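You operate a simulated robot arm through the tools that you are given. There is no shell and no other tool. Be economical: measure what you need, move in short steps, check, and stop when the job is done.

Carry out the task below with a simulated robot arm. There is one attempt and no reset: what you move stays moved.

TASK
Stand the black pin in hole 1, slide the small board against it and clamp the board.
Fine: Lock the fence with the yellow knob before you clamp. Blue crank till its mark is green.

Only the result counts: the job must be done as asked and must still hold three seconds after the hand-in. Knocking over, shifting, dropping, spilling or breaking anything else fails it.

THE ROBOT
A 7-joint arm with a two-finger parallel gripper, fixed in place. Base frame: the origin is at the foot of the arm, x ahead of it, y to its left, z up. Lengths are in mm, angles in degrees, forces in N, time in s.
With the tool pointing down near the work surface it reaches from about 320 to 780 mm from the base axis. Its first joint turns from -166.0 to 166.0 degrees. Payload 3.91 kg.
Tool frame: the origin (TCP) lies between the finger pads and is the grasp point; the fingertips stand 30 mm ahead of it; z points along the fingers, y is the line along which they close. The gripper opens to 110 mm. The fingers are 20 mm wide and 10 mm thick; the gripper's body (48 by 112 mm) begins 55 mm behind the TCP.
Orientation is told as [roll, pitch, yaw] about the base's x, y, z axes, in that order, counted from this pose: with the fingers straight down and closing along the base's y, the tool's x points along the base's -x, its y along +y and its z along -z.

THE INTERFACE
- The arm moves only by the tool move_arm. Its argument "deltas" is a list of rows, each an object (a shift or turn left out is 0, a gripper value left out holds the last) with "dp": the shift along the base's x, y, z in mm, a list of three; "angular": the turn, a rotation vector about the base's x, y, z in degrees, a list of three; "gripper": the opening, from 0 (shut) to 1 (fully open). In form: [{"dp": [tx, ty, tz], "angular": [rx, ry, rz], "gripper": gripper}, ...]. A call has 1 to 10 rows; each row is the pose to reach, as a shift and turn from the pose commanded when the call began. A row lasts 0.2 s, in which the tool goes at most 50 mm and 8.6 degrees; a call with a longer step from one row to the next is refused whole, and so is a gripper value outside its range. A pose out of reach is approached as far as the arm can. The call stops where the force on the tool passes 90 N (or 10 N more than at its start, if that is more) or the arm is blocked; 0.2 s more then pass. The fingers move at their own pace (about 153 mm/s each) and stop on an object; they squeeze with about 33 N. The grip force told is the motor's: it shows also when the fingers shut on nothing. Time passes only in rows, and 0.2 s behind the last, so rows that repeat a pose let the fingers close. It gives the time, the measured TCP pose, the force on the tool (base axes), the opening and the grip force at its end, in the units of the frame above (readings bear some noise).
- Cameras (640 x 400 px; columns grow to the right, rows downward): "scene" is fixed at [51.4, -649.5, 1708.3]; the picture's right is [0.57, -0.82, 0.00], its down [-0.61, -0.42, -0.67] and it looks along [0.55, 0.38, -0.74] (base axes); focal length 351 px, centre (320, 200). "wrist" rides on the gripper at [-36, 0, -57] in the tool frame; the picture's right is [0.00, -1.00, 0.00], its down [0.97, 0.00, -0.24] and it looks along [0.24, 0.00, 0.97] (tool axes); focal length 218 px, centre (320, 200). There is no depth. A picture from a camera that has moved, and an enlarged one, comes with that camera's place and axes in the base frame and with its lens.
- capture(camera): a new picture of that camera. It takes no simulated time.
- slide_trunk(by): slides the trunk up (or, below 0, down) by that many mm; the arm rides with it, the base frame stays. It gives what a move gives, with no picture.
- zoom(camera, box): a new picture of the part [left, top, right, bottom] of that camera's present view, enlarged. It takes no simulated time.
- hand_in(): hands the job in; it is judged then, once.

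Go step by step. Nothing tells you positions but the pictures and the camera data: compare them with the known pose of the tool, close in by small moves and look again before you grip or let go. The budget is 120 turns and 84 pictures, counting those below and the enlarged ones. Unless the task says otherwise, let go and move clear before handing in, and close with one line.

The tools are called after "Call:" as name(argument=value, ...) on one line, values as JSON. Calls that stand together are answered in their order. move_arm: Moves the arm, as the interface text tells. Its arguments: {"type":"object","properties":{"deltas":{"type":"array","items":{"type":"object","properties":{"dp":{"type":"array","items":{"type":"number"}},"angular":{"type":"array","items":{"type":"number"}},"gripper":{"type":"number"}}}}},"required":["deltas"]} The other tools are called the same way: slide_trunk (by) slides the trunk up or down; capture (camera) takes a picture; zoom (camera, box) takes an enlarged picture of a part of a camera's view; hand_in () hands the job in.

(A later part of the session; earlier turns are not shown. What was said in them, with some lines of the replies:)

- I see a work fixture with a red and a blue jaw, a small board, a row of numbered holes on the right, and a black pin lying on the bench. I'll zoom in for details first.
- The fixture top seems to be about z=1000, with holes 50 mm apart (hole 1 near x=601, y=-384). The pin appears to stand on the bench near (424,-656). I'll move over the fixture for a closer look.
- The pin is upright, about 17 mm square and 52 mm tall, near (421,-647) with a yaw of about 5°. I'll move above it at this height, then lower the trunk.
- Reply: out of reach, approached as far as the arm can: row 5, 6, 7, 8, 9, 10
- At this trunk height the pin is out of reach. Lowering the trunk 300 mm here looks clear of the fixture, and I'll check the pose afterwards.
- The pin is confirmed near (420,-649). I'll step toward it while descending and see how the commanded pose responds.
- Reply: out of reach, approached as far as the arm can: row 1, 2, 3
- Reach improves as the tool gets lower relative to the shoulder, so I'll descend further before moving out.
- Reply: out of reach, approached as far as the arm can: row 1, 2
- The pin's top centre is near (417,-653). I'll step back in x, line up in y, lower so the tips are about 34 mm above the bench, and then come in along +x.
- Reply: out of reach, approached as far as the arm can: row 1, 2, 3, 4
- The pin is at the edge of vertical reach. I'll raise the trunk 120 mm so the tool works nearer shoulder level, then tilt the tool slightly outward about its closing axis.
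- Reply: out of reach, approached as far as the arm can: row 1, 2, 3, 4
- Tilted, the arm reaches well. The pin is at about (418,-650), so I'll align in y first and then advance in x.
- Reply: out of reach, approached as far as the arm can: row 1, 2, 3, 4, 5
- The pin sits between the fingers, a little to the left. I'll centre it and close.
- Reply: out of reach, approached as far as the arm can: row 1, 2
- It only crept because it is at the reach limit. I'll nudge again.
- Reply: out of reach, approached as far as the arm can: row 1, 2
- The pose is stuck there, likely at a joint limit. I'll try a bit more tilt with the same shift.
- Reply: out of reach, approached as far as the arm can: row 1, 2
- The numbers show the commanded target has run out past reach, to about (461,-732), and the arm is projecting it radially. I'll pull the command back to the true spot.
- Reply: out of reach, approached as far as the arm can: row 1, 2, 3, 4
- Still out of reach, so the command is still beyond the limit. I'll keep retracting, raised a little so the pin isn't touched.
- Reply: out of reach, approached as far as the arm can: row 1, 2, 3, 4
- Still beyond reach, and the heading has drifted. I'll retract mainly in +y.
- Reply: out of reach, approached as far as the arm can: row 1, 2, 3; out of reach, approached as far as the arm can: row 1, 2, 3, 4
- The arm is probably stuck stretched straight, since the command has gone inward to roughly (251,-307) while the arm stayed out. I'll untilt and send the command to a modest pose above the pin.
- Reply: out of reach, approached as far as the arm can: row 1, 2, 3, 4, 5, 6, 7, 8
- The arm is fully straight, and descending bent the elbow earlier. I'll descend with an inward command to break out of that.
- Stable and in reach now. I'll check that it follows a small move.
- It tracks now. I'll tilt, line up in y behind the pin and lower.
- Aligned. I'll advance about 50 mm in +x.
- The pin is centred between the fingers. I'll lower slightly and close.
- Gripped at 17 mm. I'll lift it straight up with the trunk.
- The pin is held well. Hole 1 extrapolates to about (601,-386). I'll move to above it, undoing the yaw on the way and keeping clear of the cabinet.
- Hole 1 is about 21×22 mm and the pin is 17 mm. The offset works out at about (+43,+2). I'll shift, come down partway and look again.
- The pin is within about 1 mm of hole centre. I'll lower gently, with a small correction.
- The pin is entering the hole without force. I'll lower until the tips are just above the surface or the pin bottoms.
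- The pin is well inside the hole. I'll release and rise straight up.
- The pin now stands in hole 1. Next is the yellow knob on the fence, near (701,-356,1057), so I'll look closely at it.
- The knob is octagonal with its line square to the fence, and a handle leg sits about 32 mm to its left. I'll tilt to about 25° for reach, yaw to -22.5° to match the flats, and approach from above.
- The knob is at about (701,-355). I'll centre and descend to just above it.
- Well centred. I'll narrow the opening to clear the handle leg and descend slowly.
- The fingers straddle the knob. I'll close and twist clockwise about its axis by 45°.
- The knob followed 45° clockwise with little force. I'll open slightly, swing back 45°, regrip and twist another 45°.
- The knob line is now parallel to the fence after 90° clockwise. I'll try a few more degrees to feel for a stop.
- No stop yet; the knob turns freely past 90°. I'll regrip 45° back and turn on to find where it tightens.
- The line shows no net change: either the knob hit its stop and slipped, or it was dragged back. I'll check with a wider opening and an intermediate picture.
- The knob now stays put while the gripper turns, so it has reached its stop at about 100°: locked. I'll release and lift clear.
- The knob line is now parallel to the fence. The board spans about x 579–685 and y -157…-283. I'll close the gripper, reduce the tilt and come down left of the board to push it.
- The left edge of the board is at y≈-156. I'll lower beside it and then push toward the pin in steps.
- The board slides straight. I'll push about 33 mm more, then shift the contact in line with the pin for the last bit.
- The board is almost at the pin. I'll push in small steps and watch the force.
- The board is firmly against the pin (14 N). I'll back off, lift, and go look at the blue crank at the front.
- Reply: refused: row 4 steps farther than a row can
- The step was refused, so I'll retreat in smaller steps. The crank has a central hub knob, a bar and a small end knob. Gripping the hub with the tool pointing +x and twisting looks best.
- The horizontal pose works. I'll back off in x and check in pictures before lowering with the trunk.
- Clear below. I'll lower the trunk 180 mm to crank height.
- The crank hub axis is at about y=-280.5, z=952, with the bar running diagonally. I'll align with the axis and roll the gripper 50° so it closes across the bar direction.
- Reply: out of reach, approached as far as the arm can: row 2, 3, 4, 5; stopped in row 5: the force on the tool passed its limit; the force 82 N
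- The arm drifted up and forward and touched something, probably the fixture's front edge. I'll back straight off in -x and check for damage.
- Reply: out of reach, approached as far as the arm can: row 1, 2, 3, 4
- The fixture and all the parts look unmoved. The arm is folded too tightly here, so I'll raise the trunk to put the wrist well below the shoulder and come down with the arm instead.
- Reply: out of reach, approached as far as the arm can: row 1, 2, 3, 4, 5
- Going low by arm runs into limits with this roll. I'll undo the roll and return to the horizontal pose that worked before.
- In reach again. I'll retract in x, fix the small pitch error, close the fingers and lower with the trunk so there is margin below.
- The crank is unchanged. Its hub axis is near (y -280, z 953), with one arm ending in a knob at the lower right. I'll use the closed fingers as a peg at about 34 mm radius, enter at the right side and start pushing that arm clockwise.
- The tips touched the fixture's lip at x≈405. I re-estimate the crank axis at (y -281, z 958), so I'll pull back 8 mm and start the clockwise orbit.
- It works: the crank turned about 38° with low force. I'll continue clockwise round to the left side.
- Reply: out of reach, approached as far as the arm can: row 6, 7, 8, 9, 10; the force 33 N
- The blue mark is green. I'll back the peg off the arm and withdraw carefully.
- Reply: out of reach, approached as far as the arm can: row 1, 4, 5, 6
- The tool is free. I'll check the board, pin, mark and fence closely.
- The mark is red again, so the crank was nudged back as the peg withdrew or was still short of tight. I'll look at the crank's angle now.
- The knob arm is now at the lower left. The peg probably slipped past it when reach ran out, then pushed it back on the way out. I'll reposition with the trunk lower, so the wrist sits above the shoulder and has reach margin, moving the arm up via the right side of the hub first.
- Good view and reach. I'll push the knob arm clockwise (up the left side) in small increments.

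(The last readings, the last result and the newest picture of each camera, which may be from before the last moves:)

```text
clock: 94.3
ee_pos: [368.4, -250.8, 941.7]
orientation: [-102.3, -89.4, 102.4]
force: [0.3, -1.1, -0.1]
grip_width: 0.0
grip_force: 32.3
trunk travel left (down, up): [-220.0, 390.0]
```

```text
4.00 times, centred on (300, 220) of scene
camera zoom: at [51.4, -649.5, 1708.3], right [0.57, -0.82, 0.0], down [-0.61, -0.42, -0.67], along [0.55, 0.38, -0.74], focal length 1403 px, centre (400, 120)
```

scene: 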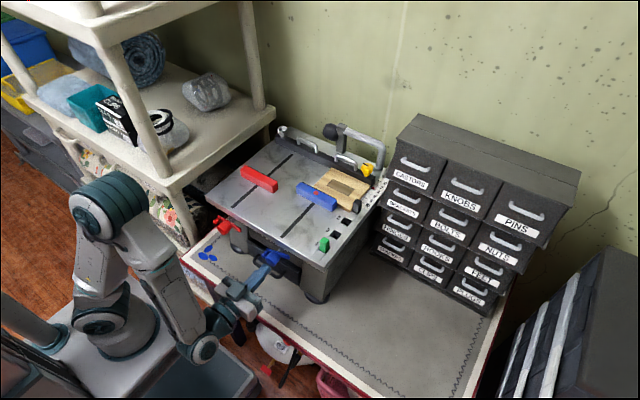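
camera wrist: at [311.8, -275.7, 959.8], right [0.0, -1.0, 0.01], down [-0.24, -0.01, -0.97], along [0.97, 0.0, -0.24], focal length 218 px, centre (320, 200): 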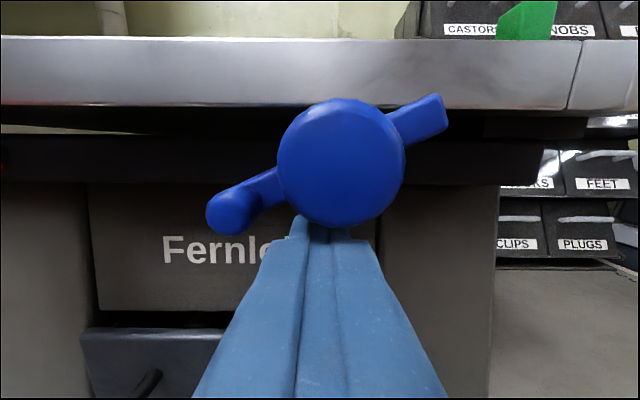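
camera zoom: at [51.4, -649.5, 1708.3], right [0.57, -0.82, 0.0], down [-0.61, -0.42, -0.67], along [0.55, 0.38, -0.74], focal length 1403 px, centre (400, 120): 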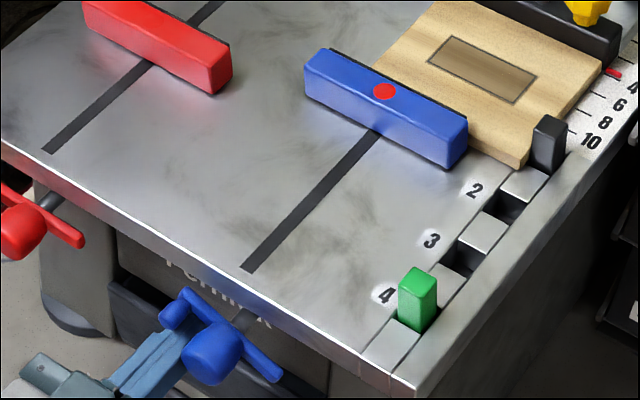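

Still red with no resistance, and the crank has little friction so it coasts ahead of the peg. I'll keep following clockwise more slowly and feel for tightening.

Call:
move_arm(deltas=[{"dp": [0, 2, 4.1]}, {"dp": [0, 3.5, 8.4]}, {"dp": [0, 4.4, 12.9]}, {"dp": [0, 4.7, 17.5]}, {"dp": [0, 4.4, 22.1]}, {"dp": [0, 3.5, 26.6]}, {"dp": [0, 2, 30.9]}, {"dp": [0, 0, 35]}, {"dp": [0, -2.5, 38.8]}, {"dp": [0, -5.6, 42.2]}])

Call:
capture(camera="wrist")

```text
clock: 96.5
ee_pos: [369.0, -257.2, 982.7]
orientation: [-99.9, -89.3, 100.1]
force: [0.4, 1.2, -2.3]
grip_width: 0.0
grip_force: 32.7
trunk travel left (down, up): [-220.0, 390.0]
```

```text
8 pictures are left
camera wrist: at [312.8, -257.3, 1019.0], right [0.0, -1.0, 0.01], down [-0.24, -0.01, -0.97], along [0.97, 0.0, -0.24], focal length 218 px, centre (320, 200)
```

wrist: 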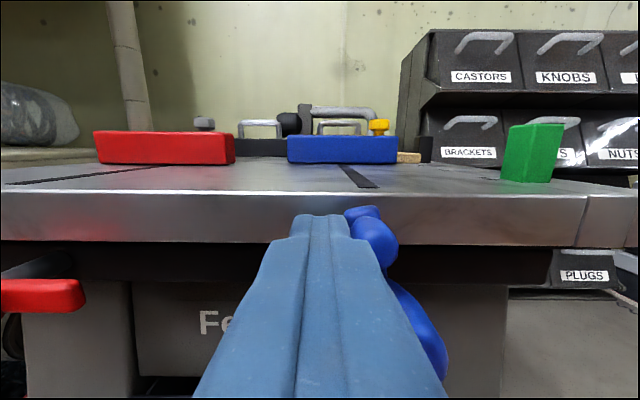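

The knob arm is near the top with the peg just behind it. I'll continue slowly.

Call:
move_arm(deltas=[{"dp": [0, -3.4, 3.1]}, {"dp": [0, -7.2, 5.6]}, {"dp": [0, -11.3, 7.6]}, {"dp": [0, -15.6, 9.1]}, {"dp": [0, -15.6, 9.1]}])

```text
clock: 97.7
ee_pos: [370.2, -271.2, 992.1]
orientation: [-100.1, -89.4, 100.4]
force: [-0.2, 4.7, -1.7]
grip_width: 0.1
grip_force: 32.7
trunk travel left (down, up): [-220.0, 390.0]
```

Call:
move_arm(deltas=[{"dp": [0, -4.5, 0.9]}, {"dp": [0, -9.1, 1.2]}, {"dp": [0, -9.1, 1.2]}])

```text
clock: 98.5
ee_pos: [368.5, -281.5, 993.5]
orientation: [-98.6, -89.5, 98.7]
force: [0.2, 4.9, -0.3]
grip_width: 0.0
grip_force: 33.4
trunk travel left (down, up): [-220.0, 390.0]
```

Call:
move_arm(deltas=[{"dp": [0, -4.6, -0.3]}, {"dp": [0, -9.1, -1.2]}, {"dp": [0, -9.1, -1.2]}])

Call:
zoom(camera="scene", box=[240, 170, 360, 270])

```text
clock: 99.3
ee_pos: [368.8, -290.1, 993.0]
orientation: [-100.3, -89.4, 100.5]
force: [-0.5, 2.4, -0.4]
grip_width: 0.2
grip_force: 32.9
trunk travel left (down, up): [-220.0, 390.0]
```

```text
4.00 times, centred on (300, 220) of scene
camera zoom: at [51.4, -649.5, 1708.3], right [0.57, -0.82, 0.0], down [-0.61, -0.42, -0.67], along [0.55, 0.38, -0.74], focal length 1403 px, centre (400, 120)
```

zoom: 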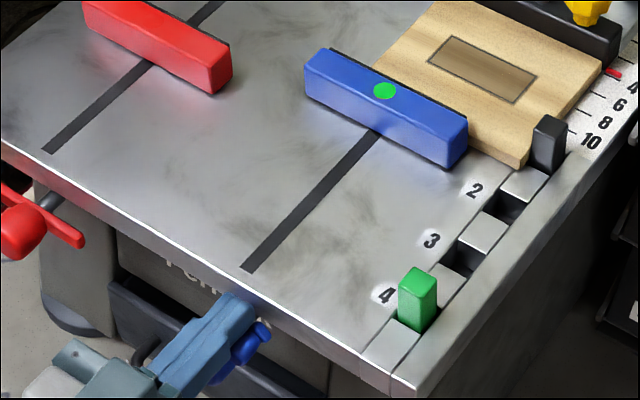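

The mark is green. I'll ease the peg 2 mm off the arm and withdraw straight back in -x without touching the crank.

Call:
move_arm(deltas=[{"dp": [0, 2.5, 0.5]}, {"dp": [-12, 2.5, 0.5]}, {"dp": [-30, 2.5, 0.5]}, {"dp": [-50, 2.5, 0.5]}, {"dp": [-50, 2.5, 0.5]}])

Call:
zoom(camera="scene", box=[240, 150, 390, 270])

```text
clock: 100.5
ee_pos: [317.5, -288.1, 993.3]
orientation: [-99.4, -89.5, 99.6]
force: [-0.1, 0.2, -0.4]
grip_width: 0.0
grip_force: 32.9
trunk travel left (down, up): [-220.0, 390.0]
```

```text
3.33 times, centred on (315, 210) of scene
camera zoom: at [51.4, -649.5, 1708.3], right [0.57, -0.82, 0.0], down [-0.61, -0.42, -0.67], along [0.55, 0.38, -0.74], focal length 1169 px, centre (337, 167)
```

zoom: 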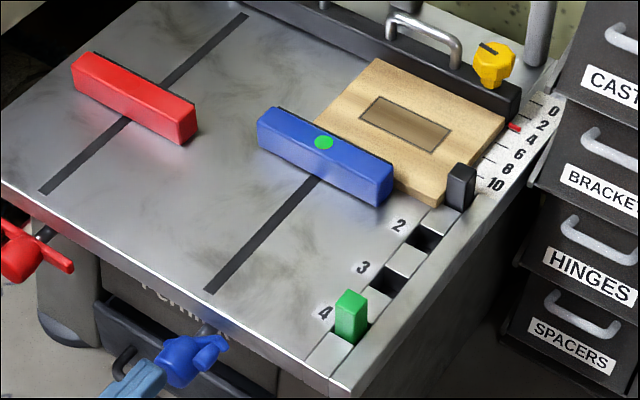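

It is green with the tool away. I'll raise clear with the trunk and make a final close check.

Call:
slide_trunk(by=200)

Call:
zoom(camera="scene", box=[305, 165, 395, 225])

Call:
zoom(camera="scene", box=[330, 180, 390, 220])

```text
clock: 102.6
ee_pos: [315.7, -288.8, 1192.9]
orientation: [-99.1, -89.4, 99.2]
force: [-0.3, 0.1, -0.3]
grip_width: 0.0
grip_force: 32.8
trunk travel left (down, up): [-420.0, 190.0]
```

```text
6.67 times, centred on (350, 195) of scene
camera zoom: at [51.4, -649.5, 1708.3], right [0.57, -0.82, 0.0], down [-0.61, -0.42, -0.67], along [0.55, 0.38, -0.74], focal length 2338 px, centre (120, 233)
```

zoom: 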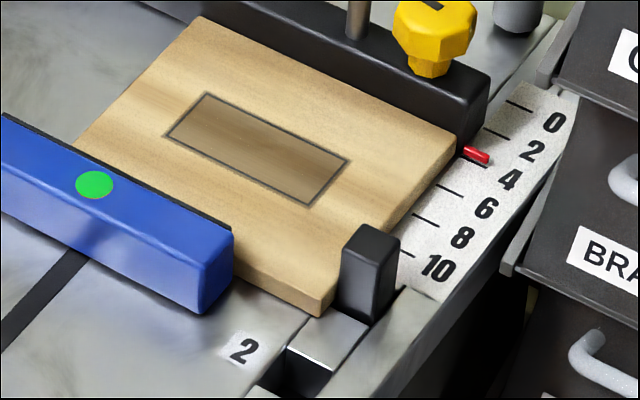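

```text
10.00 times, centred on (360, 200) of scene
camera zoom: at [51.4, -649.5, 1708.3], right [0.57, -0.82, 0.0], down [-0.61, -0.42, -0.67], along [0.55, 0.38, -0.74], focal length 3507 px, centre (-80, 200)
```

zoom: 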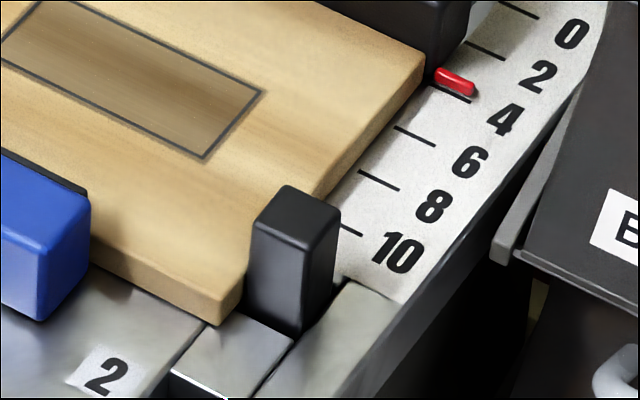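

The pin stands in hole 1 with the board against it, the fence is locked and its pointer hasn't moved, and the mark is green with the tool well clear. I'll hand in.

Call:
hand_in()

```text
The job is handed in.
```

The job is handed in: the black pin stands in hole 1 with the small board against it, the fence was locked with the yellow knob before clamping, and the board is clamped with the blue mark green. Once, while I was lining up on the crank, the gripper hit the fixture's front edge at about 80 N, but the pictures afterwards showed nothing moved.
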